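You operate a simulated robot arm through the tools that you are given. There is no shell and no other tool. Be economical: measure what you need, move in short steps, check, and stop when the job is done.

You are at the controls of a simulated two-armed robot. One attempt, no reset.

Task
Take the depth gauge on the mixing bench and put it away on the top of the pad bench. Put the steel puck with the smallest size on its label from the checking end of the cream cabinet's top in the small bucket on the waxing end of the cream cabinet's top. Press the zero key two times. Take the optical flat and put it on top of the sun gear. Open the cabinet door with the black handle, put the hand roller on the shelf behind the door with the black handle, then shut the door. Open the cabinet door with the blue handle, take the crayon and leave it on the shelf behind the door with the blue handle and shut the door again. The order is free. Set down upright: hand roller.

Only the result counts: the job must be done as asked and must still hold three seconds after the hand-in. Knocking over, shifting, dropping, spilling or breaking anything else fails it.

Robot
Two 7-joint arms with two-finger parallel grippers on one trunk, on a base that drives. Base frame: it is fixed to the floor where the robot stands at the start and does not move with it; the origin is under the middle of the robot, x ahead of it, y to its left, z up. Readings come in m, degrees, newtons and seconds.
The left shoulder is at the start at [0.05, 0.168, 1.207], the right one opposite. Places, roughly: cabinet door with the black handle [-2.4, -3.4, 0.4]; cabinet door with the blue handle [-2.4, -2.7, 0.4]; crayon [-3, -2.5, 0.75]; depth gauge [0.5, 0, 1]; hand roller (7x6x7 cm) [-2.9, -2.7, 0.8]; optical flat (6x6x2 cm) [-2.5, -2.8, 0.8]; shelf behind the door with the black handle [-2.7, -3.4, 0.4]; shelf behind the door with the blue handle [-2.7, -2.7, 0.4]; small bucket [-3, -2.5, 0.75]; steel puck [-2.5, -3.25, 0.75]; sun gear (12x12x4 cm) [-4.6, -5.4, 0.8]; top of the pad bench [0.5, 3.9, 0.9]; zero key [-2.5, -2.9, 0.8]. Payload 1.57 kg a hand.
The tool frame of a hand sits at the grasp point between the pads (the TCP): z along the fingers, y along the line on which they close. The tips reach 0.03 m beyond it. The gripper opens to 0.08 m. The fingers are 0.017 m wide and 0.012 m thick; the gripper's body (0.04 by 0.082 m) begins 0.08 m behind the TCP.
Orientation is told as [roll, pitch, yaw] about the base's x, y, z axes, in that order, counted from this pose: with the fingers straight down and closing along the base's y, the tool's x points along the base's -x, its y along +y and its z along -z.

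Tools
- The arms move only by the tool nudge_tool. It takes "left_series", "right_series" or both (then of equal length, played together; a hand with none holds still); each is a list of rows, each a list of 7 numbers: the shift along the tool's x, y, z in units of 400 mm (1.0 is 400 mm), then the turn, a rotation vector about the tool's x, y, z in units of 180 degrees (1.0 is 180 degrees), then the opening, from 0 (shut) to 1 (fully open). In form: [[x, y, z, wx, wy, wz, grip], ...]. A call has 1 to 20 rows; each row is the pose to reach, as a shift and turn from the pose commanded when the call began, along the tool's axes at that moment. A call with a number of a shift or a turn outside -1 to 1 is refused whole. A row lasts 0.2 s, in which the tool goes at most 0.05 m and 8.6 degrees; a call with a longer step from one row to the next is refused whole, and so is a gripper value outside its range. Where a pose cannot be reached the arm comes as near as it can. A force on the tool above 40 N (or 10 N above the force at the start of the call, whichever is more), or a blocked arm, ends the call early, and 0.2 s more pass. The fingers move at their own pace (about 0.045 m/s each) and stop on an object; they squeeze with about 28 N. The grip force told is the motor's: it shows also when the fingers shut on nothing. Time passes only in rows, and 0.2 s behind the last, so rows that repeat a pose let the fingers close. It gives the time, the measured TCP pose, the force on the tool (base axes), the opening and the grip force at its end, in the units of the frame above (readings bear some noise), with the torque about the TCP (base axes, N m) and any sound that the robot's microphone picked up, and new pictures: "views" is both (left out), scene, wrist or none (wrist: the cameras of the hands that moved).
- Cameras (640 x 400 px; columns grow to the right, rows downward): "scene" is now at [0.1108, -0.0039, 1.4131]; the picture's right is [-0.00, -1.00, 0.00], its down [-0.62, 0.00, -0.78] and it looks along [0.78, -0.00, -0.62] (base axes); focal length 276 px, centre (320, 200). "left" rides on the left gripper at [0.072, 0.007, -0.122] in its tool frame; the picture's right is [-0.09, 1.00, 0.00], its down [-0.84, -0.08, -0.54] and it looks along [-0.54, -0.05, 0.84] (tool axes); focal length 238 px, centre (320, 200). "right" rides on the right gripper at [0.072, -0.007, -0.122] in its tool frame; the picture's right is [0.09, 1.00, 0.00], its down [-0.84, 0.08, -0.54] and it looks along [-0.54, 0.05, 0.84] (tool axes); focal length 238 px, centre (320, 200). There is no depth. A picture from a camera that has moved, and an enlarged one, comes with that camera's place and axes in the base frame and with its lens. The place of the scene camera against the robot may be out by one fixed shift of up to 0.018 m in any direction.
- move_column(by): slides the trunk up (or, below 0, down) by that many m; the arms and the scene camera ride with it, the base frame stays. It gives what a move gives, with no picture.
- drive_base(legs): drives the robot by 1 to 6 legs, each [ahead, left, turn to the left] in m, m and degrees, along the robot's own axes; the way and the turn of a leg run together, so that a leg with both is an arc; at most 1.5 m and 180 degrees a leg. The arms and the cameras ride along, it lands a little off, and it stops where it bumps. It gives what a move gives, and a new picture of the scene camera.
- head_to(pan, tilt): turns the head with the scene camera to pan (to the left, within 80 degrees either way) and tilt (down, from -29 to 69), counted from straight ahead of the robot. It gives what a move gives, and a new picture of the scene camera.
- close_up(camera, box): a new picture of the part [left, top, right, bottom] of that camera's present view, enlarged. It takes no simulated time.
- hand_in(): hands the job in; it is judged then, once.

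Work in short steps. Places have to be worked out from the pictures, the camera data and where the tool is seen: move nearer, look again, correct. Check each grasp and each placing, and mend what went wrong. You have 217 turns and 260 pictures in all, those below and enlarged ones among them. Open the grippers and draw the arms clear of the work before you hand the job in, unless the task says otherwise.

The tools are called after "Emit:" as a command line: name --argument value ..., lists and objects as JSON in quotes. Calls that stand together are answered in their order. nudge_tool: Moves the arms, as the interface text tells. Its arguments: {"type":"object","properties":{"left_series":{"type":"array","items":{"type":"array","items":{"type":"number"}}},"right_series":{"type":"array","items":{"type":"array","items":{"type":"number"}}},"views":{"type":"string","enum":["both","scene","wrist","none"]}},"required":[]} The other tools are called the same way: move_column (by) slides the trunk up or down; drive_base (legs) drives the base; head_to (pan, tilt) turns the head that bears the scene camera; close_up (camera, box) takes an enlarged picture of a part of a camera's view; hand_in () hands the job in.

At the start:

```text
time_s: 0.0
left_position: [0.3971, 0.1029, 1.169]
left_tcp_rot: [0.0, 0.0, 0.0]
left_contact_force: [-0.2, -0.5, 0.3]
left_torque: [0.02, -0.02, -0.01]
left_opening: 0.08
left_finger_force: 0.1
right_position: [0.4156, -0.2279, 1.1461]
right_tcp_rot: [0.0, 0.0, 0.0]
right_contact_force: [0.3, -0.3, 0.5]
right_torque: [-0.01, 0.05, -0.03]
right_opening: 0.0802
right_finger_force: 0.2
trunk travel left (down, up): [-0.375, 0.068]
robot x, y, heading: [0.0007, -0.0024, -0.0]
head pan, tilt: [-0.1, 38.7]
```

scene: 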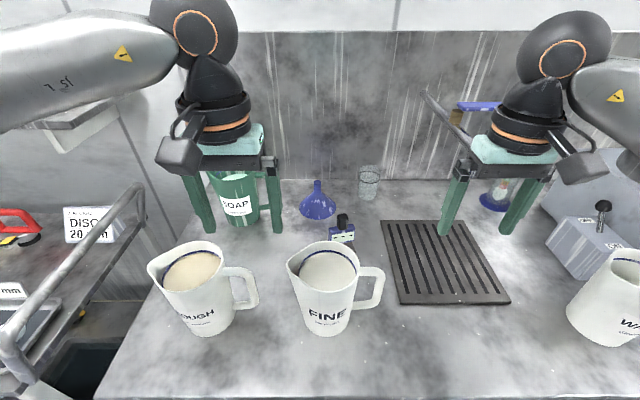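
right: 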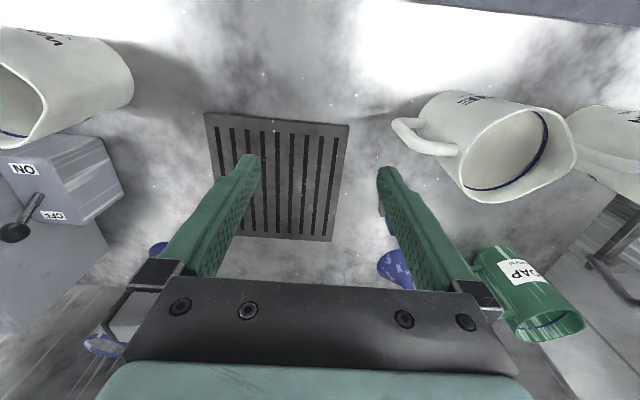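
left: 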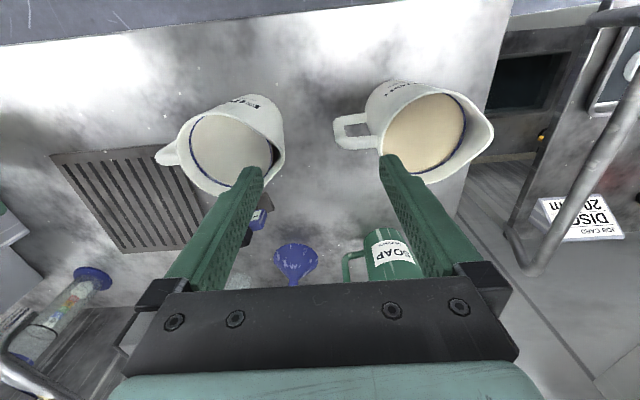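

The mixing bench is ahead; a small blue-and-black item behind the FINE jug may be the depth gauge. I enlarge it and the right rear.

Emit:
close_up --camera "scene" --box '[280, 150, 440, 250]'

Emit:
close_up --camera "scene" --box '[400, 80, 640, 230]'

```text
4.00 times, centred on (360, 200) of scene
camera zoom: at [0.1108, -0.0039, 1.4131], right [0.0, -1.0, 0.0], down [-0.62, 0.0, -0.78], along [0.78, 0.0, -0.62], focal length 1104 px, centre (160, 200)
```

zoom: 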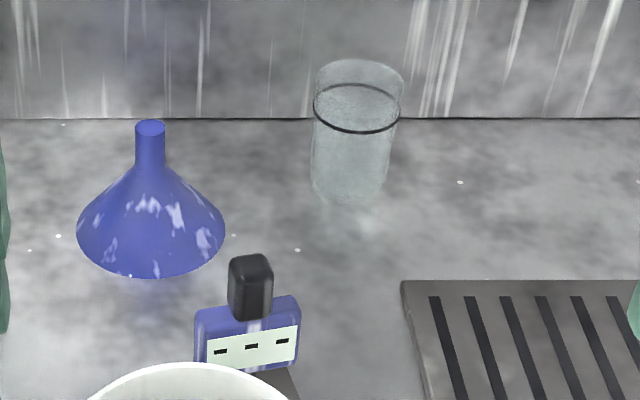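

```text
2.67 times, centred on (520, 155) of scene
camera zoom: at [0.1108, -0.0039, 1.4131], right [0.0, -1.0, 0.0], down [-0.62, 0.0, -0.78], along [0.78, 0.0, -0.62], focal length 736 px, centre (-213, 320)
```

zoom: 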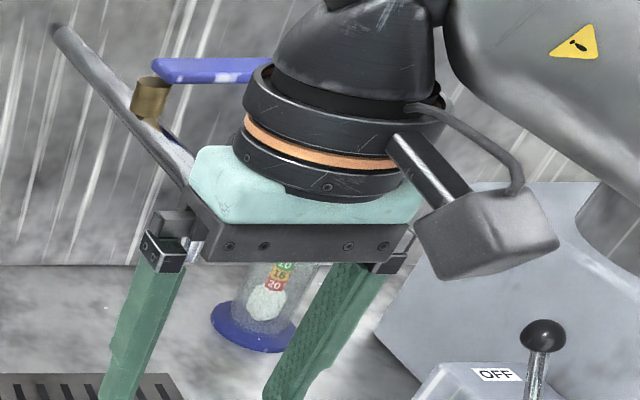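

Let me look at the item from the left wrist view and the others too.

Emit:
close_up --camera "left" --box '[200, 170, 320, 290]'

Emit:
head_to --pan 50 --tilt 30

Emit:
head_to --pan -50 --tilt 30

```text
3.33 times, centred on (260, 230) of left
camera zoom: at [0.3252, 0.1095, 1.2905], right [0.09, 1.0, 0.0], down [0.84, -0.08, 0.54], along [0.54, -0.05, -0.84], focal length 794 px, centre (520, 100)
```

zoom: 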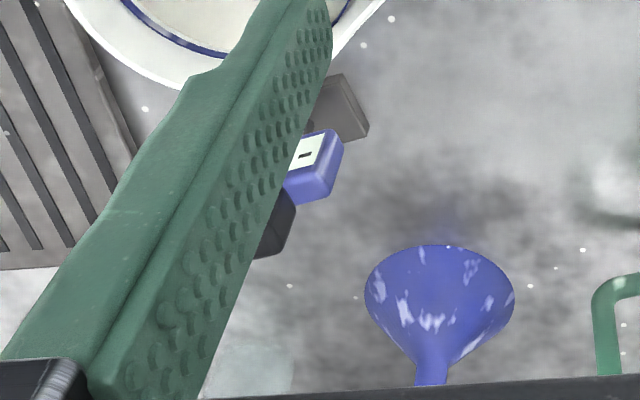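

```text
time_s: 1.2
left_position: [0.3988, 0.1023, 1.1686]
left_tcp_rot: [0.0, 0.0, 0.0]
left_contact_force: [0.6, 0.6, -0.5]
left_torque: [0.0, 0.03, 0.0]
left_opening: 0.0803
left_finger_force: 0.1
right_position: [0.4155, -0.2276, 1.1457]
right_tcp_rot: [0.2, 0.1, -0.1]
right_contact_force: [-1.0, -0.1, 0.6]
right_torque: [-0.02, -0.01, 0.02]
right_opening: 0.0799
right_finger_force: 0.1
trunk travel left (down, up): [-0.375, 0.068]
robot x, y, heading: [0.0, -0.0011, -0.2]
head pan, tilt: [50.0, 30.0]
camera scene: at [0.0831, 0.0656, 1.4265], right [0.77, -0.64, 0.0], down [-0.32, -0.38, -0.87], along [0.56, 0.66, -0.5], focal length 276 px, centre (320, 200)
```

scene: 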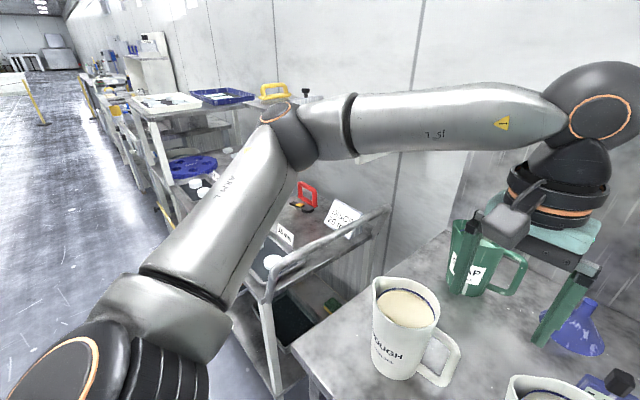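

```text
time_s: 2.9
left_position: [0.3977, 0.1032, 1.1686]
left_tcp_rot: [0.0, 0.0, -0.1]
left_contact_force: [-0.5, 0.5, -0.8]
left_torque: [-0.04, -0.02, -0.02]
left_opening: 0.0799
left_finger_force: 0.0
right_position: [0.4164, -0.2268, 1.1467]
right_tcp_rot: [0.0, 0.1, 0.0]
right_contact_force: [-0.3, -0.6, 0.1]
right_torque: [0.02, 0.03, 0.01]
right_opening: 0.0802
right_finger_force: 0.1
trunk travel left (down, up): [-0.375, 0.068]
robot x, y, heading: [-0.0019, -0.0012, 0.1]
head pan, tilt: [-50.0, 30.0]
camera scene: at [0.0831, -0.073, 1.4265], right [-0.77, -0.64, 0.0], down [-0.32, 0.38, -0.87], along [0.56, -0.66, -0.5], focal length 276 px, centre (320, 200)
```

scene: 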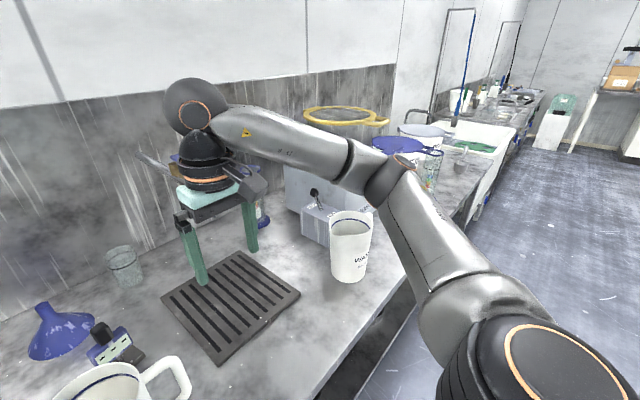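

The blue item with a dark plate and black knob looks like a dial/scale depth gauge lying on the bench; I zoom in.

Emit:
close_up --camera "scene" --box '[60, 300, 180, 390]'

Emit:
close_up --camera "scene" --box '[400, 60, 640, 210]'

```text
4.44 times, centred on (120, 345) of scene
camera zoom: at [0.0831, -0.073, 1.4265], right [-0.77, -0.64, 0.0], down [-0.32, 0.38, -0.87], along [0.56, -0.66, -0.5], focal length 1226 px, centre (1209, -444)
```

zoom: 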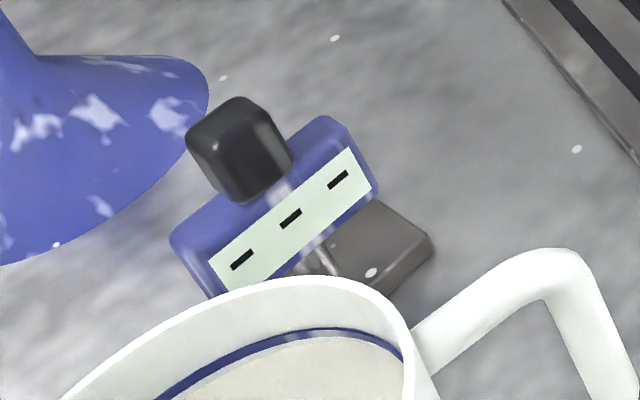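

```text
2.67 times, centred on (520, 135) of scene
camera zoom: at [0.0831, -0.073, 1.4265], right [-0.77, -0.64, 0.0], down [-0.32, 0.38, -0.87], along [0.56, -0.66, -0.5], focal length 736 px, centre (-213, 373)
```

zoom: 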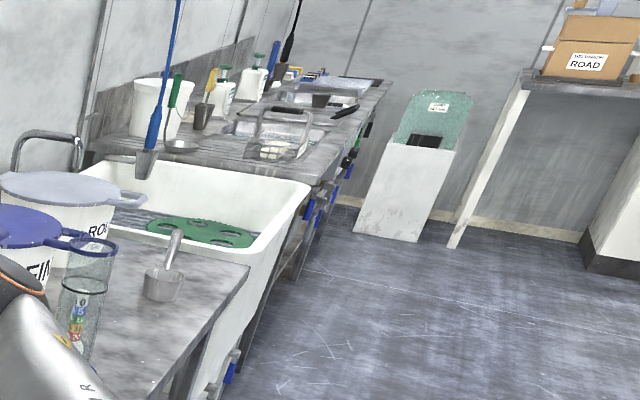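

Triangulating: bench top ≈0.87, the gauge is an upright stack at about (0.60, -0.055), knob near z 0.945. I move the left hand aside and bring the right hand in front of it for a closer look.

Emit:
nudge_tool --right_series '[[-0.05, 0.08, 0, 0, 0, 0, 1], [-0.1, 0.16, 0, 0, 0, 0, 1], [-0.15, 0.24, 0, 0, 0, 0, 1], [-0.17, 0.32, 0, 0, 0, 0, 1], [-0.17, 0.4, 0, 0, 0, 0, 1]]' --left_series '[[0.05, 0.08, 0, 0, 0, 0, 1], [0.1, 0.16, 0, 0, 0, 0, 1], [0.15, 0.24, 0, 0, 0, 0, 1], [0.2, 0.32, 0, 0, 0, 0, 1], [0.2, 0.4, 0, 0, 0, 0, 1]]' --views "none"

Emit:
close_up --camera "right" --box '[160, 80, 480, 280]'

Emit:
head_to --pan 0 --tilt 40

```text
time_s: 4.1
left_position: [0.3178, 0.2658, 1.1678]
left_tcp_rot: [-0.1, 0.1, 0.0]
left_contact_force: [-0.3, -0.4, -0.5]
left_torque: [-0.02, 0.02, -0.02]
left_opening: 0.0798
left_finger_force: 0.0
right_position: [0.4832, -0.0667, 1.146]
right_tcp_rot: [-0.1, 0.0, 0.0]
right_contact_force: [-0.4, -0.1, -0.6]
right_torque: [0.0, -0.02, -0.01]
right_opening: 0.0802
right_finger_force: 0.1
trunk travel left (down, up): [-0.375, 0.068]
robot x, y, heading: [-0.0006, 0.0008, -0.1]
head pan, tilt: [-50.0, 30.0]
```

```text
2.00 times, centred on (320, 180) of right
camera zoom: at [0.4108, -0.0723, 1.2692], right [-0.09, 1.0, 0.0], down [0.84, 0.08, 0.54], along [0.54, 0.05, -0.84], focal length 477 px, centre (320, 240)
```

zoom: 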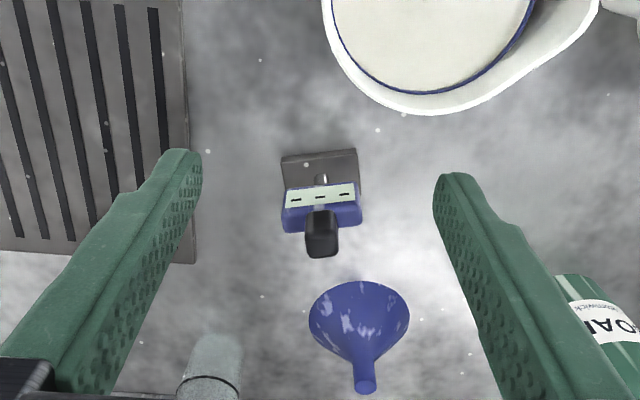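

```text
time_s: 5.3
left_position: [0.3179, 0.2638, 1.1686]
left_tcp_rot: [0.1, 0.0, 0.1]
left_contact_force: [-0.6, 0.3, 0.2]
left_torque: [0.0, -0.01, 0.0]
left_opening: 0.08
left_finger_force: 0.0
right_position: [0.483, -0.0684, 1.1461]
right_tcp_rot: [-0.1, 0.0, -0.1]
right_contact_force: [0.0, 0.4, -0.1]
right_torque: [0.01, -0.02, -0.02]
right_opening: 0.08
right_finger_force: 0.0
trunk travel left (down, up): [-0.375, 0.068]
robot x, y, heading: [-0.0008, -0.0003, -0.1]
head pan, tilt: [0.0, 40.0]
camera scene: at [0.1099, -0.0037, 1.4111], right [0.0, -1.0, 0.0], down [-0.64, 0.0, -0.77], along [0.77, 0.0, -0.64], focal length 276 px, centre (320, 200)
```

scene: 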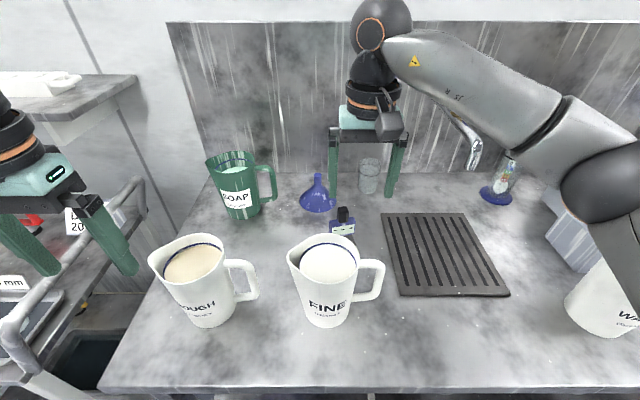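

The gauge's long axis is yawed about +11°, knob at about (0.613, -0.055). I turn the right hand to yaw ≈ -78° (closing across its thin side) above it.

Emit:
nudge_tool --right_series '[[-0.032, 0.003, 0, 0, 0, 0.0436, 1], [-0.064, 0.007, 0, 0, 0, 0.0872, 1], [-0.097, 0.01, 0, 0, 0, 0.1308, 1], [-0.129, 0.013, 0, 0, 0, 0.1744, 1], [-0.161, 0.017, 0, 0, 0, 0.218, 1], [-0.193, 0.02, 0, 0, 0, 0.2616, 1], [-0.226, 0.023, 0, 0, 0, 0.3052, 1], [-0.258, 0.027, 0, 0, 0, 0.3488, 1], [-0.29, 0.03, 0, 0, 0, 0.3924, 1], [-0.322, 0.033, 0, 0, 0, 0.436, 1]]' --views "both"

```text
time_s: 7.5
left_position: [0.3165, 0.2649, 1.167]
left_tcp_rot: [-0.1, 0.0, 0.1]
left_contact_force: [0.3, 0.3, -0.6]
left_torque: [-0.03, 0.04, -0.04]
left_opening: 0.0799
left_finger_force: 0.0
right_position: [0.5874, -0.0652, 1.1409]
right_tcp_rot: [0.1, 0.0, -78.6]
right_contact_force: [0.2, 0.6, 0.1]
right_torque: [-0.01, 0.02, -0.01]
right_opening: 0.0798
right_finger_force: 0.1
right hand out of reach, approached as far as the arm can: row 8, 9, 10
trunk travel left (down, up): [-0.375, 0.068]
robot x, y, heading: [0.0007, 0.0041, 0.2]
head pan, tilt: [0.0, 40.0]
camera scene: at [0.1097, -0.0029, 1.4112], right [0.0, -1.0, 0.0], down [-0.64, 0.0, -0.77], along [0.77, 0.0, -0.64], focal length 276 px, centre (320, 200)
camera right: at [0.5658, 0.005, 1.2632], right [0.96, 0.29, 0.0], down [0.24, -0.8, 0.54], along [0.16, -0.52, -0.84], focal length 238 px, centre (320, 200)
```

scene: 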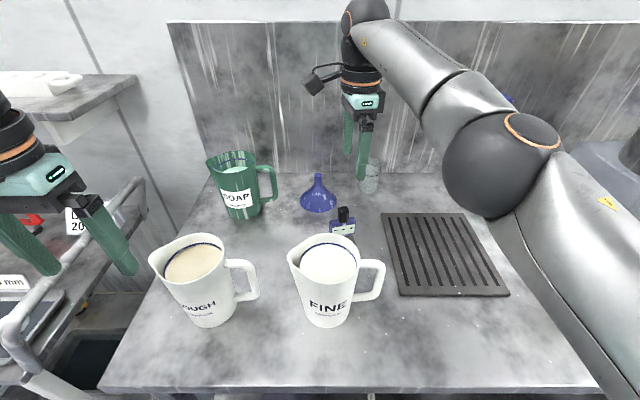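
right: 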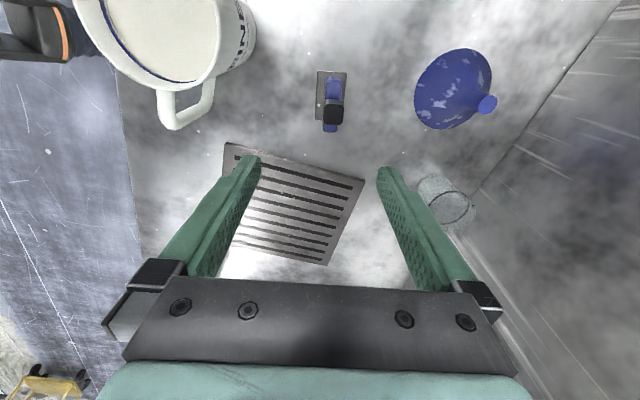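

The orientation suits; knob from this view about (0.606, -0.058). I lower 0.1 m and see where the TCP goes.

Emit:
nudge_tool --right_series '[[0, 0, 0.1, 0, 0, 0, 1], [0, 0, 0.2, 0, 0, 0, 1], [0, 0, 0.3, 0, 0, 0, 1], [0, 0, 0.3, 0, 0, 0, 1]]' --views "both"

```text
time_s: 8.5
left_position: [0.3175, 0.2645, 1.1692]
left_tcp_rot: [-0.1, -0.1, 0.0]
left_contact_force: [-1.4, 0.5, 0.0]
left_torque: [0.01, -0.01, 0.02]
left_opening: 0.08
left_finger_force: 0.1
right_position: [0.5878, -0.0636, 1.0209]
right_tcp_rot: [-0.1, 0.0, -78.5]
right_contact_force: [0.5, 0.5, 0.5]
right_torque: [-0.04, 0.0, 0.02]
right_opening: 0.0798
right_finger_force: 0.1
trunk travel left (down, up): [-0.375, 0.068]
robot x, y, heading: [0.0025, -0.0004, 0.3]
head pan, tilt: [0.0, 40.0]
camera scene: at [0.1097, -0.0036, 1.4112], right [0.0, -1.0, 0.0], down [-0.64, 0.0, -0.77], along [0.77, 0.0, -0.64], focal length 276 px, centre (320, 200)
camera right: at [0.5667, 0.0052, 1.1427], right [0.96, 0.29, 0.0], down [0.24, -0.8, 0.54], along [0.16, -0.52, -0.84], focal length 238 px, centre (320, 200)
```

scene: 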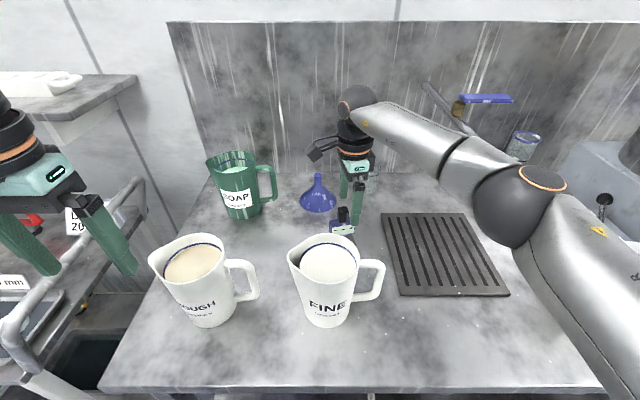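
right: 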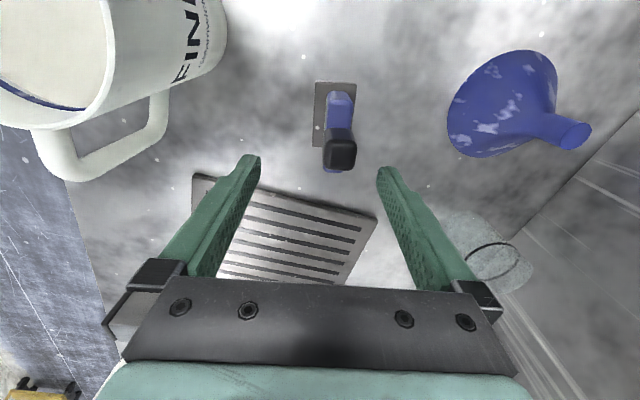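

Target TCP ≈ (0.603, -0.056). I shift sideways and lower partway, then check.

Emit:
nudge_tool --right_series '[[0.012, 0.04, 0, 0, 0, 0, 1], [0.012, 0.04, 0.05, 0, 0, 0, 1], [0.012, 0.04, 0.1, 0, 0, 0, 1], [0.012, 0.04, 0.13, 0, 0, 0, 1]]' --views "both"

```text
time_s: 9.5
left_position: [0.3176, 0.2634, 1.1666]
left_tcp_rot: [0.1, -0.1, -0.1]
left_contact_force: [-0.6, 0.1, -0.2]
left_torque: [0.03, -0.01, -0.04]
left_opening: 0.0801
left_finger_force: 0.0
right_position: [0.6019, -0.0576, 0.9665]
right_tcp_rot: [0.0, 0.1, -78.5]
right_contact_force: [-0.3, 0.2, -0.1]
right_torque: [0.0, 0.02, 0.04]
right_opening: 0.0799
right_finger_force: 0.1
trunk travel left (down, up): [-0.375, 0.068]
robot x, y, heading: [0.0034, 0.0008, -0.1]
head pan, tilt: [0.0, 40.0]
camera scene: at [0.1101, -0.0041, 1.4111], right [0.0, -1.0, 0.0], down [-0.64, 0.0, -0.77], along [0.77, 0.0, -0.64], focal length 276 px, centre (320, 200)
camera right: at [0.581, 0.0114, 1.0903], right [0.96, 0.29, 0.0], down [0.24, -0.8, 0.54], along [0.16, -0.52, -0.84], focal length 238 px, centre (320, 200)
```

scene: 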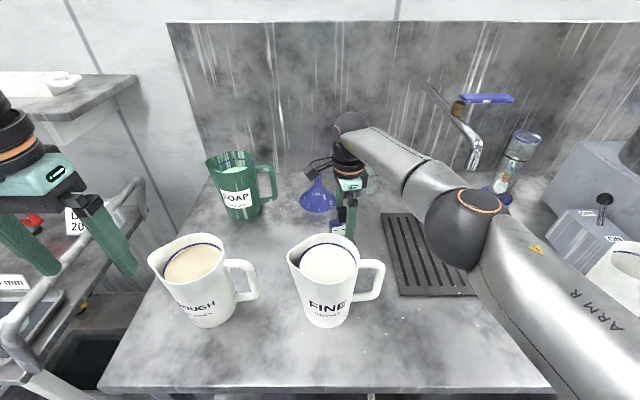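
right: 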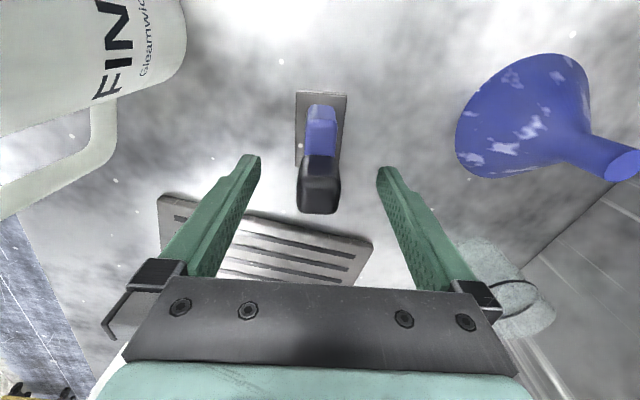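

Gauge is centred between the fingers. I lower 0.033 m and close.

Emit:
nudge_tool --right_series '[[0, 0, 0.04, 0, 0, 0, 1], [0, 0, 0.082, 0, 0, 0, 1], [0, 0, 0.082, 0, 0, 0, 0.5], [0, 0, 0.082, 0, 0, 0, 0], [0, 0, 0.082, 0, 0, 0, 0], [0, 0, 0.082, 0, 0, 0, 0], [0, 0, 0.082, 0, 0, 0, 0]]' --views "wrist"

```text
time_s: 11.1
left_position: [0.3176, 0.264, 1.1681]
left_tcp_rot: [0.0, 0.0, 0.2]
left_contact_force: [-0.2, -0.8, -0.4]
left_torque: [0.0, 0.01, -0.02]
left_opening: 0.0799
left_finger_force: 0.2
right_position: [0.6009, -0.0583, 0.9363]
right_tcp_rot: [0.0, 0.0, -78.6]
right_contact_force: [-0.2, 0.4, 0.3]
right_torque: [-0.02, -0.02, 0.01]
right_opening: 0.0238
right_finger_force: 28.2
trunk travel left (down, up): [-0.375, 0.068]
robot x, y, heading: [0.0019, 0.0007, -0.1]
head pan, tilt: [0.0, 40.0]
camera right: at [0.5795, 0.0112, 1.0585], right [0.96, 0.29, 0.0], down [0.24, -0.8, 0.54], along [0.16, -0.52, -0.84], focal length 238 px, centre (320, 200)
```

right: 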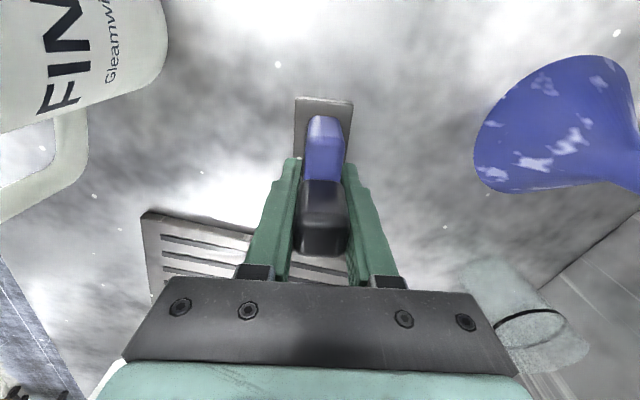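

Firm grip at 24 mm. I lift straight up 0.16 m.

Emit:
nudge_tool --right_series '[[0, 0, 0.03, 0, 0, 0, 0], [0, 0, -0.05, 0, 0, 0, 0], [0, 0, -0.13, 0, 0, 0, 0], [0, 0, -0.21, 0, 0, 0, 0], [0, 0, -0.29, 0, 0, 0, 0]]' --views "both"

```text
time_s: 12.3
left_position: [0.3185, 0.2642, 1.167]
left_tcp_rot: [0.0, 0.1, 0.1]
left_contact_force: [0.2, -0.7, 0.5]
left_torque: [0.02, 0.01, 0.0]
left_opening: 0.08
left_finger_force: 0.1
right_position: [0.6008, -0.0566, 1.0527]
right_tcp_rot: [0.0, 0.1, -78.5]
right_contact_force: [0.1, 0.4, -2.8]
right_torque: [-0.01, -0.03, 0.02]
right_opening: 0.0237
right_finger_force: 27.7
right hand out of reach, approached as far as the arm can: row 1
trunk travel left (down, up): [-0.375, 0.068]
robot x, y, heading: [-0.0023, 0.0, -0.1]
head pan, tilt: [0.0, 40.0]
camera scene: at [0.1098, -0.0036, 1.4111], right [0.0, -1.0, 0.0], down [-0.64, 0.0, -0.77], along [0.77, 0.0, -0.64], focal length 276 px, centre (320, 200)
camera right: at [0.5795, 0.0127, 1.1743], right [0.96, 0.29, 0.0], down [0.24, -0.81, 0.54], along [0.16, -0.52, -0.84], focal length 238 px, centre (320, 200)
```

scene: 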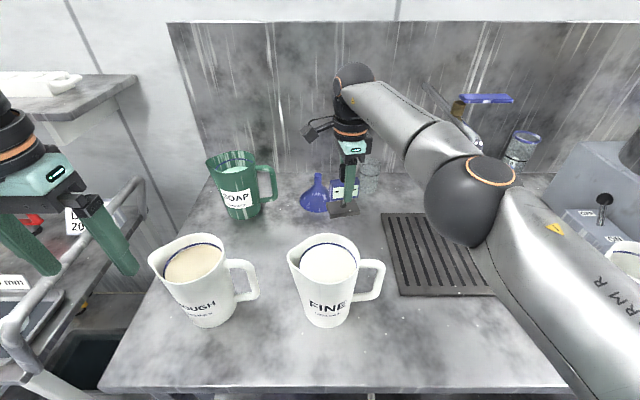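
right: 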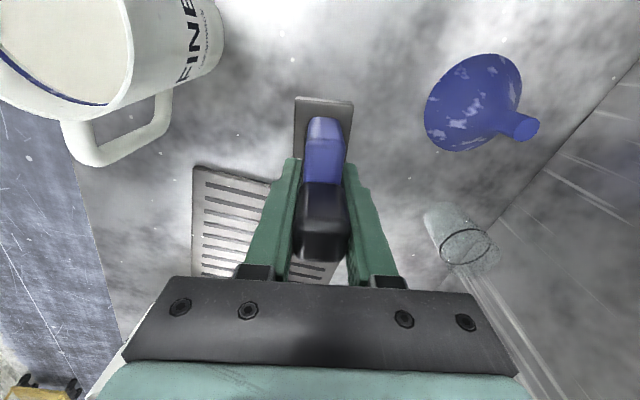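

Held well. I raise and retract the gauge over the jugs toward the robot.

Emit:
nudge_tool --right_series '[[0, 0, -0.1, 0, 0, 0, 0], [0, -0.04, -0.19, 0, 0, 0, 0], [-0.03, -0.12, -0.25, 0, 0, 0, 0], [-0.07, -0.22, -0.25, 0, 0, 0, 0], [-0.11, -0.32, -0.25, 0, 0, 0, 0], [-0.15, -0.42, -0.25, 0, 0, 0, 0], [-0.19, -0.52, -0.25, 0, 0, 0, 0], [-0.24, -0.6, -0.25, 0, 0, 0, 0]]' --views "none"

Emit:
head_to --pan 78 --tilt 25

```text
time_s: 14.1
left_position: [0.3183, 0.2638, 1.1674]
left_tcp_rot: [0.0, 0.0, 0.0]
left_contact_force: [-0.3, 0.1, -0.2]
left_torque: [0.01, 0.0, 0.0]
left_opening: 0.0799
left_finger_force: 0.1
right_position: [0.3875, -0.1997, 1.1493]
right_tcp_rot: [0.0, 0.0, -78.6]
right_contact_force: [-0.1, 0.6, -2.4]
right_torque: [-0.02, -0.03, -0.01]
right_opening: 0.0236
right_finger_force: 28.2
right hand out of reach, approached as far as the arm can: row 1
trunk travel left (down, up): [-0.375, 0.068]
robot x, y, heading: [0.0003, 0.0025, -0.0]
head pan, tilt: [0.0, 40.0]
```

```text
time_s: 15.6
left_position: [0.3179, 0.2635, 1.1683]
left_tcp_rot: [0.0, 0.1, 0.2]
left_contact_force: [0.3, -0.6, -0.5]
left_torque: [0.01, -0.04, 0.03]
left_opening: 0.0799
left_finger_force: 0.1
right_position: [0.3879, -0.199, 1.1495]
right_tcp_rot: [0.0, 0.0, -78.5]
right_contact_force: [-0.4, -0.9, -2.2]
right_torque: [-0.02, 0.04, 0.01]
right_opening: 0.0236
right_finger_force: 28.0
trunk travel left (down, up): [-0.375, 0.068]
robot x, y, heading: [-0.0025, 0.0002, 0.0]
head pan, tilt: [78.0, 25.0]
camera scene: at [0.0442, 0.0863, 1.4344], right [0.98, -0.21, 0.0], down [-0.09, -0.41, -0.91], along [0.19, 0.89, -0.42], focal length 276 px, centre (320, 200)
```

scene: 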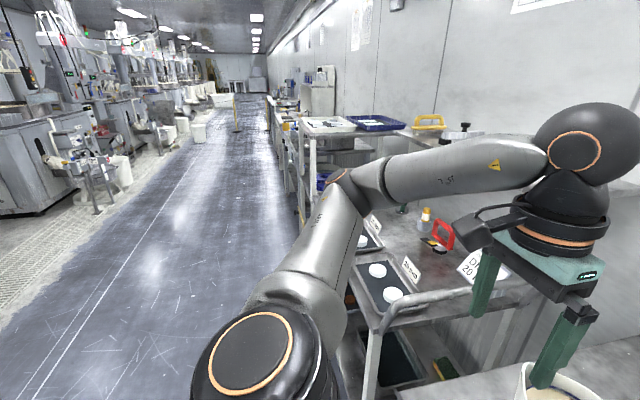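

The aisle to the left is clear (carts at x≈0.25+). I back off 0.45 m and drive left toward the pad bench.

Emit:
drive_base --legs '[[-0.45, 0, 0], [0, 1.5, 0], [0, 1.5, 0], [0, 0.6, 0]]'

Emit:
head_to --pan 20 --tilt 32

```text
time_s: 35.4
left_position: [-0.0945, 3.85, 1.1668]
left_tcp_rot: [-0.1, -0.2, -0.7]
left_contact_force: [0.2, -0.2, -0.6]
left_torque: [-0.01, 0.0, -0.01]
left_opening: 0.0802
left_finger_force: 0.0
right_position: [-0.0318, 3.3869, 1.1487]
right_tcp_rot: [-0.1, 0.0, -79.4]
right_contact_force: [-0.5, 0.4, -2.3]
right_torque: [-0.03, -0.03, -0.02]
right_opening: 0.0236
right_finger_force: 27.9
trunk travel left (down, up): [-0.375, 0.068]
robot x, y, heading: [-0.418, 3.5938, -0.5]
head pan, tilt: [78.0, 25.0]
camera scene: at [-0.3715, 3.6769, 1.4344], right [0.98, -0.22, 0.0], down [-0.09, -0.41, -0.91], along [0.2, 0.88, -0.42], focal length 276 px, centre (320, 200)
```

scene: 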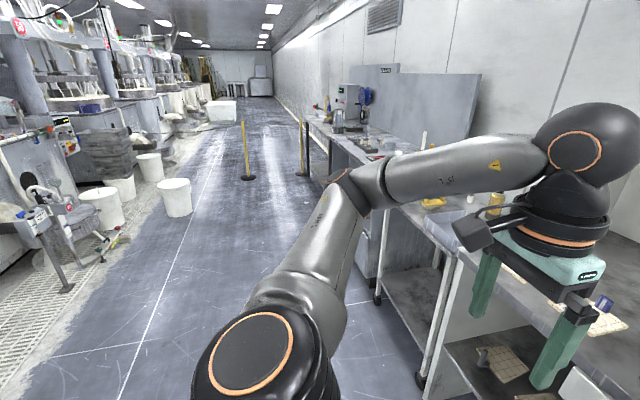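

```text
time_s: 36.6
left_position: [-0.0956, 3.8508, 1.1679]
left_tcp_rot: [0.1, 0.0, -0.7]
left_contact_force: [1.0, 0.7, -0.3]
left_torque: [0.01, 0.02, 0.0]
left_opening: 0.0801
left_finger_force: 0.1
right_position: [-0.0325, 3.386, 1.1496]
right_tcp_rot: [0.0, 0.1, -79.4]
right_contact_force: [0.3, 0.1, -2.1]
right_torque: [-0.01, -0.02, 0.01]
right_opening: 0.0239
right_finger_force: 27.4
trunk travel left (down, up): [-0.375, 0.068]
robot x, y, heading: [-0.4187, 3.5913, -0.8]
head pan, tilt: [20.0, 32.0]
camera scene: at [-0.3073, 3.6163, 1.4233], right [0.33, -0.94, 0.0], down [-0.5, -0.18, -0.85], along [0.8, 0.28, -0.53], focal length 276 px, centre (320, 200)
```

scene: 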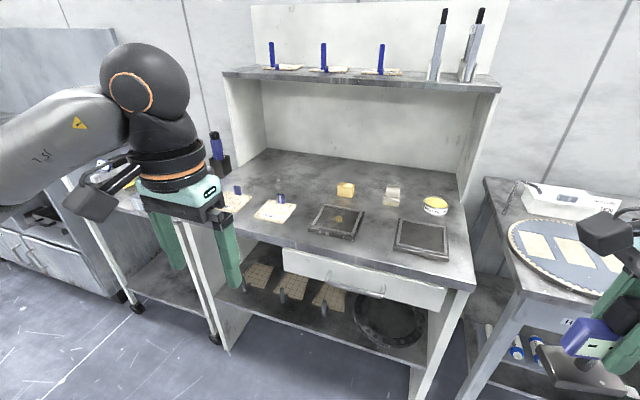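

The pad bench (pads, trays) is right ahead-left; its worktop ≈0.9 high. A free patch lies near (0.56, 3.97) between the second pad and the yellow block. I line up, retracting the left hand a bit.

Emit:
nudge_tool --left_series '[[0.1, 0, 0, 0, 0, 0, 1], [0.2, -0.05, 0, 0, 0, 0, 1], [0.3, -0.1, 0, 0, 0, 0, 1]]' --views "none"

Emit:
drive_base --legs '[[0, 0.54, 0.8], [0.36, 0, 0]]'

Emit:
head_to --pan 0 --tilt 40

```text
time_s: 37.4
left_position: [-0.2157, 3.8121, 1.1695]
left_tcp_rot: [0.0, 0.0, -0.7]
left_contact_force: [-1.0, -0.6, 0.6]
left_torque: [0.0, -0.02, -0.03]
left_opening: 0.0802
left_finger_force: 0.1
right_position: [-0.0317, 3.386, 1.1502]
right_tcp_rot: [0.0, 0.0, -79.3]
right_contact_force: [-0.7, -0.2, -1.9]
right_torque: [-0.01, 0.0, -0.05]
right_opening: 0.0239
right_finger_force: 27.7
trunk travel left (down, up): [-0.375, 0.068]
robot x, y, heading: [-0.4159, 3.5925, -0.6]
head pan, tilt: [20.0, 32.0]
```

```text
time_s: 42.5
left_position: [0.1513, 4.3591, 1.1692]
left_tcp_rot: [0.0, 0.1, -0.4]
left_contact_force: [0.1, -0.1, 0.0]
left_torque: [0.0, 0.02, 0.01]
left_opening: 0.0801
left_finger_force: 0.1
right_position: [0.3372, 3.9358, 1.1505]
right_tcp_rot: [0.0, 0.0, -79.1]
right_contact_force: [0.2, 0.5, -2.8]
right_torque: [-0.01, 0.0, -0.01]
right_opening: 0.0237
right_finger_force: 27.9
trunk travel left (down, up): [-0.375, 0.068]
robot x, y, heading: [-0.0479, 4.1389, -0.7]
head pan, tilt: [20.0, 32.0]
camera scene: at [0.0602, 4.1637, 1.4232], right [0.33, -0.94, 0.0], down [-0.5, -0.18, -0.85], along [0.8, 0.28, -0.53], focal length 276 px, centre (320, 200)
```

scene: 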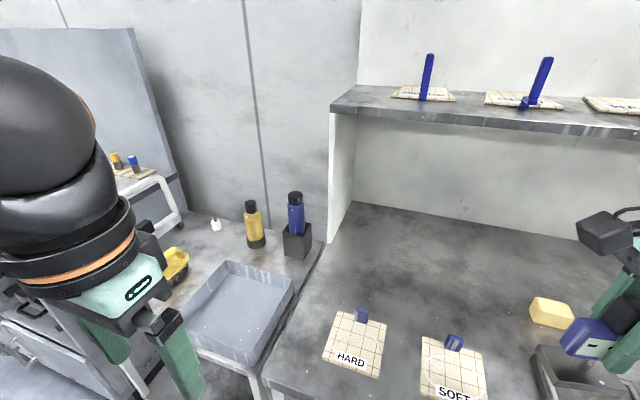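

```text
time_s: 43.3
left_position: [0.1508, 4.3598, 1.1695]
left_tcp_rot: [0.0, 0.0, -0.5]
left_contact_force: [-0.4, 1.0, -0.1]
left_torque: [-0.02, -0.01, -0.01]
left_opening: 0.08
left_finger_force: 0.1
right_position: [0.3361, 3.9349, 1.1494]
right_tcp_rot: [0.0, -0.1, -79.1]
right_contact_force: [0.0, 0.7, -1.8]
right_torque: [-0.03, 0.02, 0.04]
right_opening: 0.0237
right_finger_force: 27.8
trunk travel left (down, up): [-0.375, 0.068]
robot x, y, heading: [-0.0485, 4.1427, -0.4]
head pan, tilt: [0.0, 40.0]
camera scene: at [0.0602, 4.1331, 1.4111], right [-0.01, -1.0, 0.0], down [-0.64, 0.01, -0.77], along [0.77, -0.01, -0.64], focal length 276 px, centre (320, 200)
```

scene: 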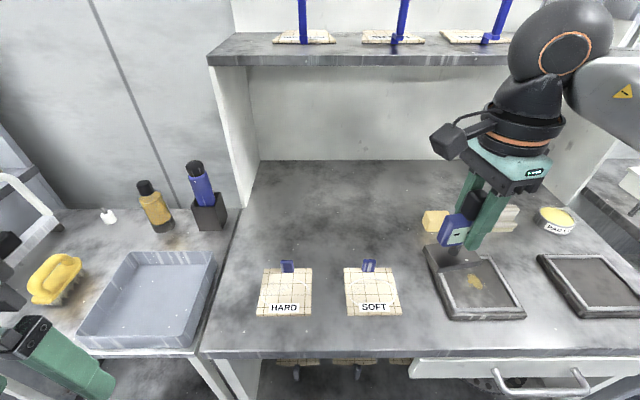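

Free space behind the pads around (0.54, 4.00). I move above it and lower to ~1.0.

Emit:
nudge_tool --right_series '[[0.012, 0.1, 0, 0, 0, 0, 0], [0.025, 0.21, 0, 0, 0, 0, 0], [0.037, 0.32, 0, 0, 0, 0, 0], [0.05, 0.43, 0, 0, 0, 0, 0], [0.063, 0.5315, 0.03, 0, 0, 0, 0], [0.063, 0.5315, 0.12, 0, 0, 0, 0], [0.063, 0.5315, 0.22, 0, 0, 0, 0], [0.063, 0.5315, 0.32, 0, 0, 0, 0]]' --views "both"

```text
time_s: 45.1
left_position: [0.1514, 4.3598, 1.1699]
left_tcp_rot: [0.1, -0.1, -0.5]
left_contact_force: [0.1, -0.2, 0.1]
left_torque: [-0.01, 0.01, -0.02]
left_opening: 0.0799
left_finger_force: 0.1
right_position: [0.5379, 3.9983, 1.0194]
right_tcp_rot: [-0.1, -0.1, -79.2]
right_contact_force: [0.2, -0.5, -2.2]
right_torque: [0.04, 0.03, 0.0]
right_opening: 0.0236
right_finger_force: 28.1
trunk travel left (down, up): [-0.375, 0.068]
robot x, y, heading: [-0.0488, 4.1393, -0.8]
head pan, tilt: [0.0, 40.0]
camera scene: at [0.0605, 4.1327, 1.4111], right [-0.01, -1.0, 0.0], down [-0.64, 0.01, -0.77], along [0.77, -0.01, -0.64], focal length 276 px, centre (320, 200)
camera right: at [0.5179, 4.0678, 1.1414], right [0.96, 0.28, 0.0], down [0.23, -0.81, 0.54], along [0.15, -0.52, -0.84], focal length 238 px, centre (320, 200)
```

scene: 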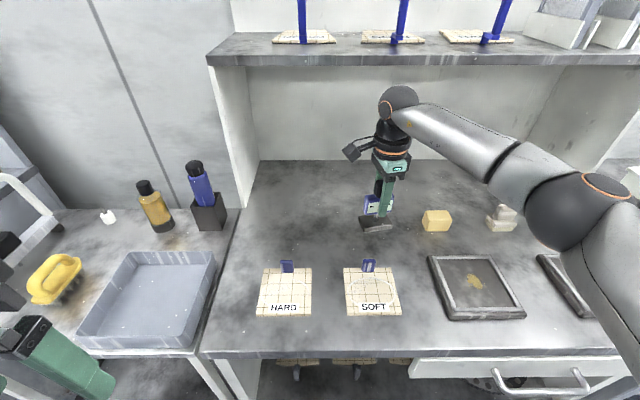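
right: 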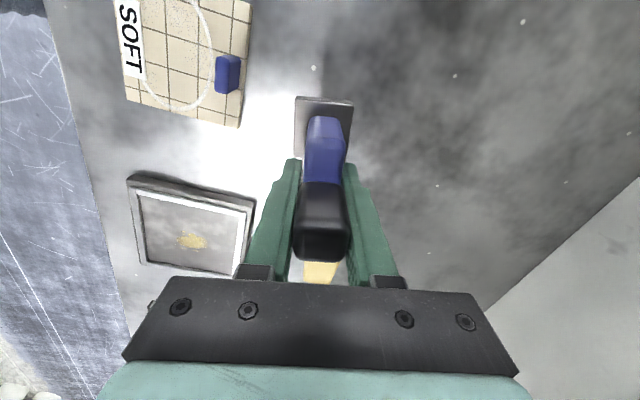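

Spot is clear. I lower slowly watching the force.

Emit:
nudge_tool --right_series '[[0, 0, 0.04, 0, 0, 0, 0], [0, 0, 0.07, 0, 0, 0, 0], [0, 0, 0.1, 0, 0, 0, 0], [0, 0, 0.115, 0, 0, 0, 0]]' --views "scene"

```text
time_s: 46.1
left_position: [0.1511, 4.3611, 1.1689]
left_tcp_rot: [0.0, -0.1, -0.5]
left_contact_force: [-0.4, -0.1, 0.5]
left_torque: [-0.02, 0.02, 0.02]
left_opening: 0.0803
left_finger_force: 0.1
right_position: [0.5394, 4.0011, 0.9738]
right_tcp_rot: [0.0, 0.0, -79.1]
right_contact_force: [0.0, 1.0, -2.0]
right_torque: [-0.01, 0.0, -0.01]
right_opening: 0.0238
right_finger_force: 28.4
trunk travel left (down, up): [-0.375, 0.068]
robot x, y, heading: [-0.0491, 4.1386, -0.6]
head pan, tilt: [0.0, 40.0]
camera scene: at [0.0602, 4.1331, 1.4111], right [-0.01, -1.0, 0.0], down [-0.64, 0.01, -0.77], along [0.77, -0.01, -0.64], focal length 276 px, centre (320, 200)
```

scene: 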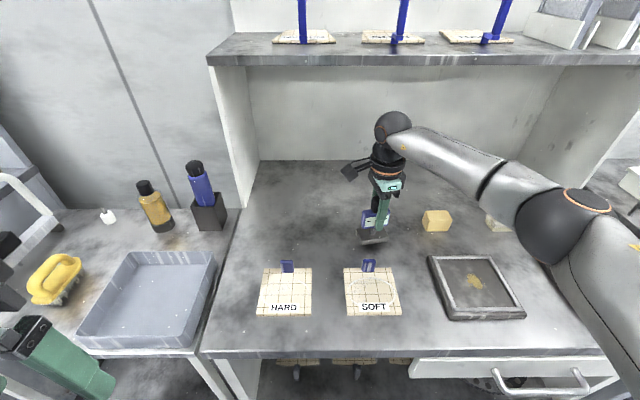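

Still free-hanging; continue lowering in 4 mm steps.

Emit:
nudge_tool --right_series '[[0, 0, 0.01, 0, 0, 0, 0], [0, 0, 0.02, 0, 0, 0, 0], [0, 0, 0.03, 0, 0, 0, 0], [0, 0, 0.04, 0, 0, 0, 0]]' --views "wrist"

```text
time_s: 47.1
left_position: [0.1511, 4.3599, 1.1696]
left_tcp_rot: [0.0, 0.0, -0.5]
left_contact_force: [-0.5, 0.2, -0.2]
left_torque: [0.02, 0.02, -0.04]
left_opening: 0.0799
left_finger_force: 0.1
right_position: [0.54, 3.9995, 0.9598]
right_tcp_rot: [0.1, 0.0, -79.0]
right_contact_force: [-0.1, 0.8, -1.3]
right_torque: [-0.01, 0.02, 0.0]
right_opening: 0.0238
right_finger_force: 28.6
trunk travel left (down, up): [-0.375, 0.068]
robot x, y, heading: [-0.0504, 4.1417, -0.5]
head pan, tilt: [0.0, 40.0]
camera right: at [0.5192, 4.0699, 1.0815], right [0.96, 0.28, 0.0], down [0.23, -0.81, 0.54], along [0.15, -0.52, -0.84], focal length 238 px, centre (320, 200)
```

right: 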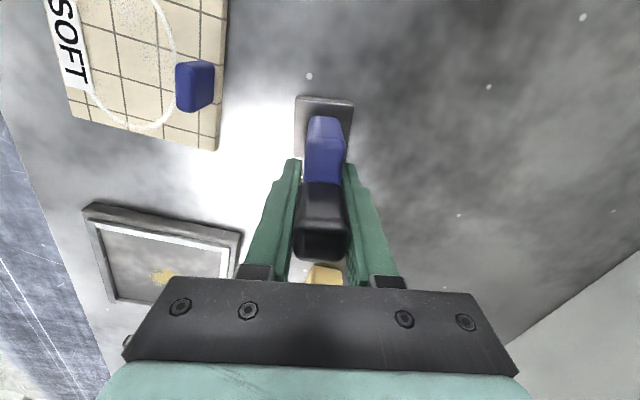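

Still no contact. Continue down in 4 mm steps.

Emit:
nudge_tool --right_series '[[0, 0, 0.01, 0, 0, 0, 0], [0, 0, 0.02, 0, 0, 0, 0], [0, 0, 0.03, 0, 0, 0, 0], [0, 0, 0.04, 0, 0, 0, 0]]' --views "none"

```text
time_s: 48.1
left_position: [0.1487, 4.3605, 1.1706]
left_tcp_rot: [0.0, -0.2, -0.3]
left_contact_force: [-0.3, -0.4, 0.2]
left_torque: [-0.01, -0.01, -0.02]
left_opening: 0.0797
left_finger_force: 0.0
right_position: [0.5406, 4.0009, 0.9474]
right_tcp_rot: [0.4, 0.1, -79.2]
right_contact_force: [1.3, -1.6, 26.1]
right_torque: [0.04, 0.54, -0.01]
right_opening: 0.024
right_finger_force: 27.7
trunk travel left (down, up): [-0.375, 0.068]
robot x, y, heading: [-0.0517, 4.1377, -0.8]
head pan, tilt: [0.0, 40.0]
```

Contact (26 N). I relieve 3 mm, open, and check before leaving.

Emit:
nudge_tool --right_series '[[0, 0, -0.006, 0, 0, 0, 0], [0, 0, -0.006, 0, 0, 0, 0.4], [0, 0, -0.006, 0, 0, 0, 0.8], [0, 0, -0.006, 0, 0, 0, 1], [0, 0, -0.006, 0, 0, 0, 1]]' --views "both"

```text
time_s: 49.3
left_position: [0.1497, 4.3607, 1.1692]
left_tcp_rot: [0.0, 0.0, -0.5]
left_contact_force: [-0.1, -0.4, -0.5]
left_torque: [0.0, -0.01, -0.01]
left_opening: 0.0799
left_finger_force: 0.0
right_position: [0.5402, 4.0011, 0.9462]
right_tcp_rot: [-0.1, 0.0, -79.1]
right_contact_force: [-0.3, -0.1, -0.6]
right_torque: [0.0, -0.03, -0.02]
right_opening: 0.08
right_finger_force: 0.0
trunk travel left (down, up): [-0.375, 0.068]
robot x, y, heading: [-0.0507, 4.1376, -0.5]
head pan, tilt: [0.0, 40.0]
camera scene: at [0.0601, 4.1331, 1.4111], right [-0.01, -1.0, 0.0], down [-0.64, 0.01, -0.77], along [0.77, -0.01, -0.64], focal length 276 px, centre (320, 200)
camera right: at [0.5196, 4.0695, 1.0679], right [0.96, 0.28, 0.0], down [0.23, -0.81, 0.54], along [0.15, -0.52, -0.84], focal length 238 px, centre (320, 200)
```

scene: 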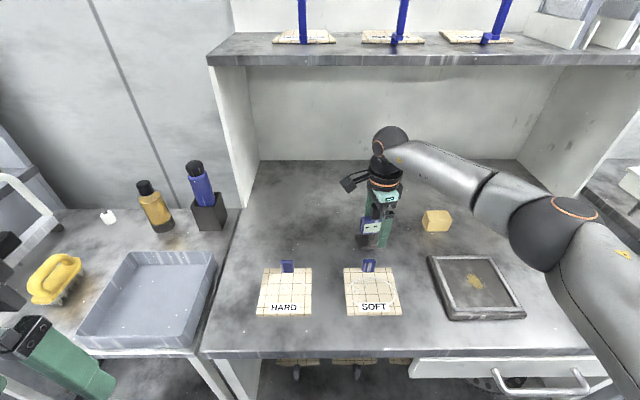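
right: 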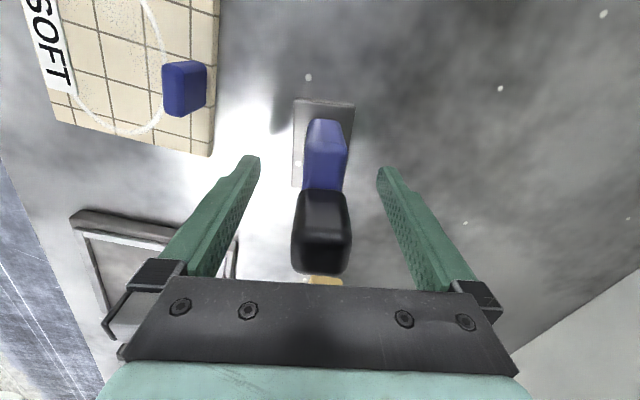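

Gauge stands on its base. I lift straight up, retract the hand, and check the scene.

Emit:
nudge_tool --right_series '[[0, 0, -0.06, 0, 0, 0, 1], [0, 0, -0.16, 0, 0, 0, 1], [0, 0, -0.28, 0, 0, 0, 1], [0, 0, -0.38, 0, 0, 0, 1], [0, -0.05, -0.47, 0, 0, 0, 1], [-0.03, -0.15, -0.5, 0, 0, 0, 1], [-0.06, -0.26, -0.5, 0, 0, 0, 1], [-0.09, -0.37, -0.5, 0, 0, 0, 1], [-0.12, -0.48, -0.5, 0, 0, 0, 1], [-0.15, -0.58, -0.5, 0, 0, 0, 1], [-0.17, -0.68, -0.5, 0, 0, 0, 1]]' --views "scene"

```text
time_s: 51.7
left_position: [0.1509, 4.3602, 1.1702]
left_tcp_rot: [0.0, -0.1, -0.5]
left_contact_force: [0.1, 0.3, -0.2]
left_torque: [-0.01, 0.01, 0.0]
left_opening: 0.0798
left_finger_force: 0.1
right_position: [0.284, 3.8792, 1.1484]
right_tcp_rot: [0.1, 0.0, -79.1]
right_contact_force: [-0.2, -0.1, 0.0]
right_torque: [0.0, 0.0, 0.0]
right_opening: 0.0799
right_finger_force: 0.1
trunk travel left (down, up): [-0.375, 0.068]
robot x, y, heading: [-0.0496, 4.1399, -0.9]
head pan, tilt: [0.0, 40.0]
camera scene: at [0.0593, 4.1328, 1.4112], right [-0.01, -1.0, 0.0], down [-0.64, 0.01, -0.77], along [0.77, -0.01, -0.64], focal length 276 px, centre (320, 200)
```

scene: 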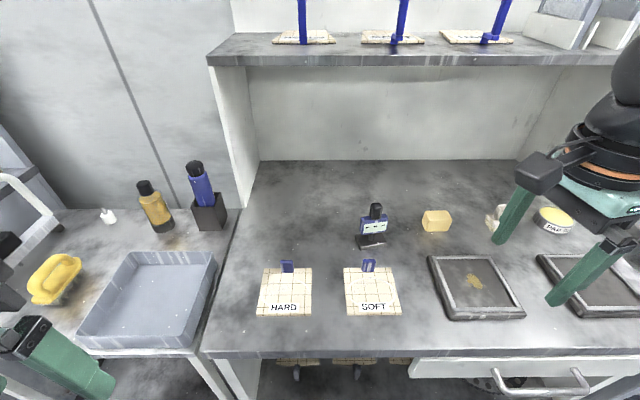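

Gauge placed upright on the pad bench. I back out, turn to face -y, and drive down the aisle, looking for the cream cabinet.

Emit:
drive_base --legs '[[-0.6, 0, 0], [0, 0, -89.3], [1.5, 0, 0], [1.5, 0, 0]]'

Emit:
head_to --pan -20 --tilt 10

```text
time_s: 72.9
left_position: [-0.4642, 0.9666, 1.1697]
left_tcp_rot: [0.0, 0.0, -89.6]
left_contact_force: [0.5, 0.3, 0.6]
left_torque: [-0.01, -0.02, 0.01]
left_opening: 0.08
left_finger_force: 0.1
right_position: [-0.9418, 0.8243, 1.1471]
right_tcp_rot: [0.1, 0.0, -168.1]
right_contact_force: [-0.1, 0.1, 0.5]
right_torque: [0.0, -0.03, -0.01]
right_opening: 0.0798
right_finger_force: 0.1
trunk travel left (down, up): [-0.375, 0.068]
robot x, y, heading: [-0.6887, 1.1614, -89.9]
head pan, tilt: [0.0, 40.0]
camera scene: at [-0.7035, 1.035, 1.4111], right [-1.0, -0.01, 0.0], down [0.0, 0.64, -0.77], along [0.01, -0.77, -0.64], focal length 276 px, centre (320, 200)
```

scene: 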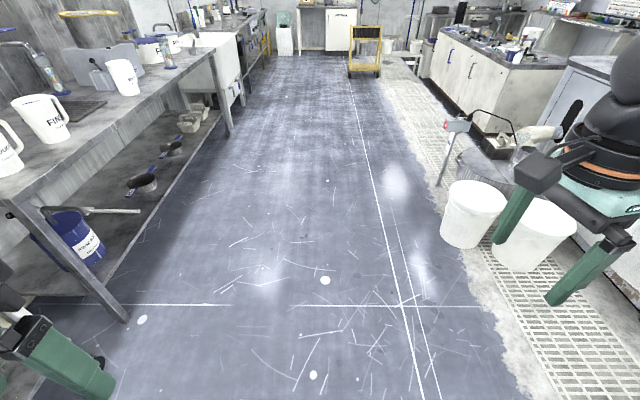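

```text
time_s: 73.9
left_position: [-0.465, 0.9681, 1.1687]
left_tcp_rot: [-0.1, 0.0, -89.6]
left_contact_force: [0.1, 0.6, -0.4]
left_torque: [0.01, -0.01, 0.0]
left_opening: 0.0799
left_finger_force: 0.0
right_position: [-0.9422, 0.8255, 1.1478]
right_tcp_rot: [0.0, -0.1, -167.9]
right_contact_force: [0.1, 0.9, 0.1]
right_torque: [0.0, -0.01, 0.0]
right_opening: 0.08
right_finger_force: 0.1
trunk travel left (down, up): [-0.375, 0.068]
robot x, y, heading: [-0.6899, 1.164, -89.7]
head pan, tilt: [-20.0, 10.0]
camera scene: at [-0.7353, 1.0326, 1.4587], right [-0.94, 0.34, 0.0], down [0.06, 0.16, -0.98], along [-0.33, -0.93, -0.17], focal length 276 px, centre (320, 200)
```

scene: 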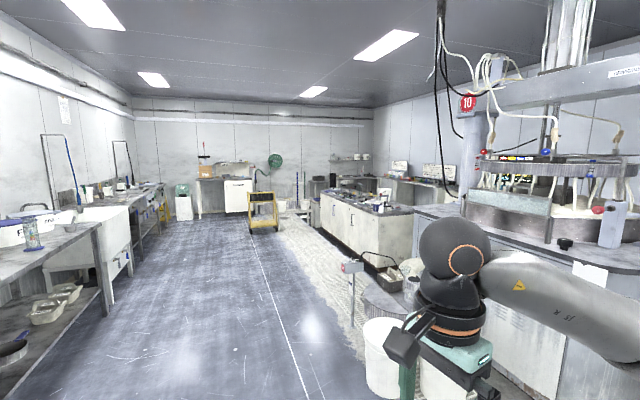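

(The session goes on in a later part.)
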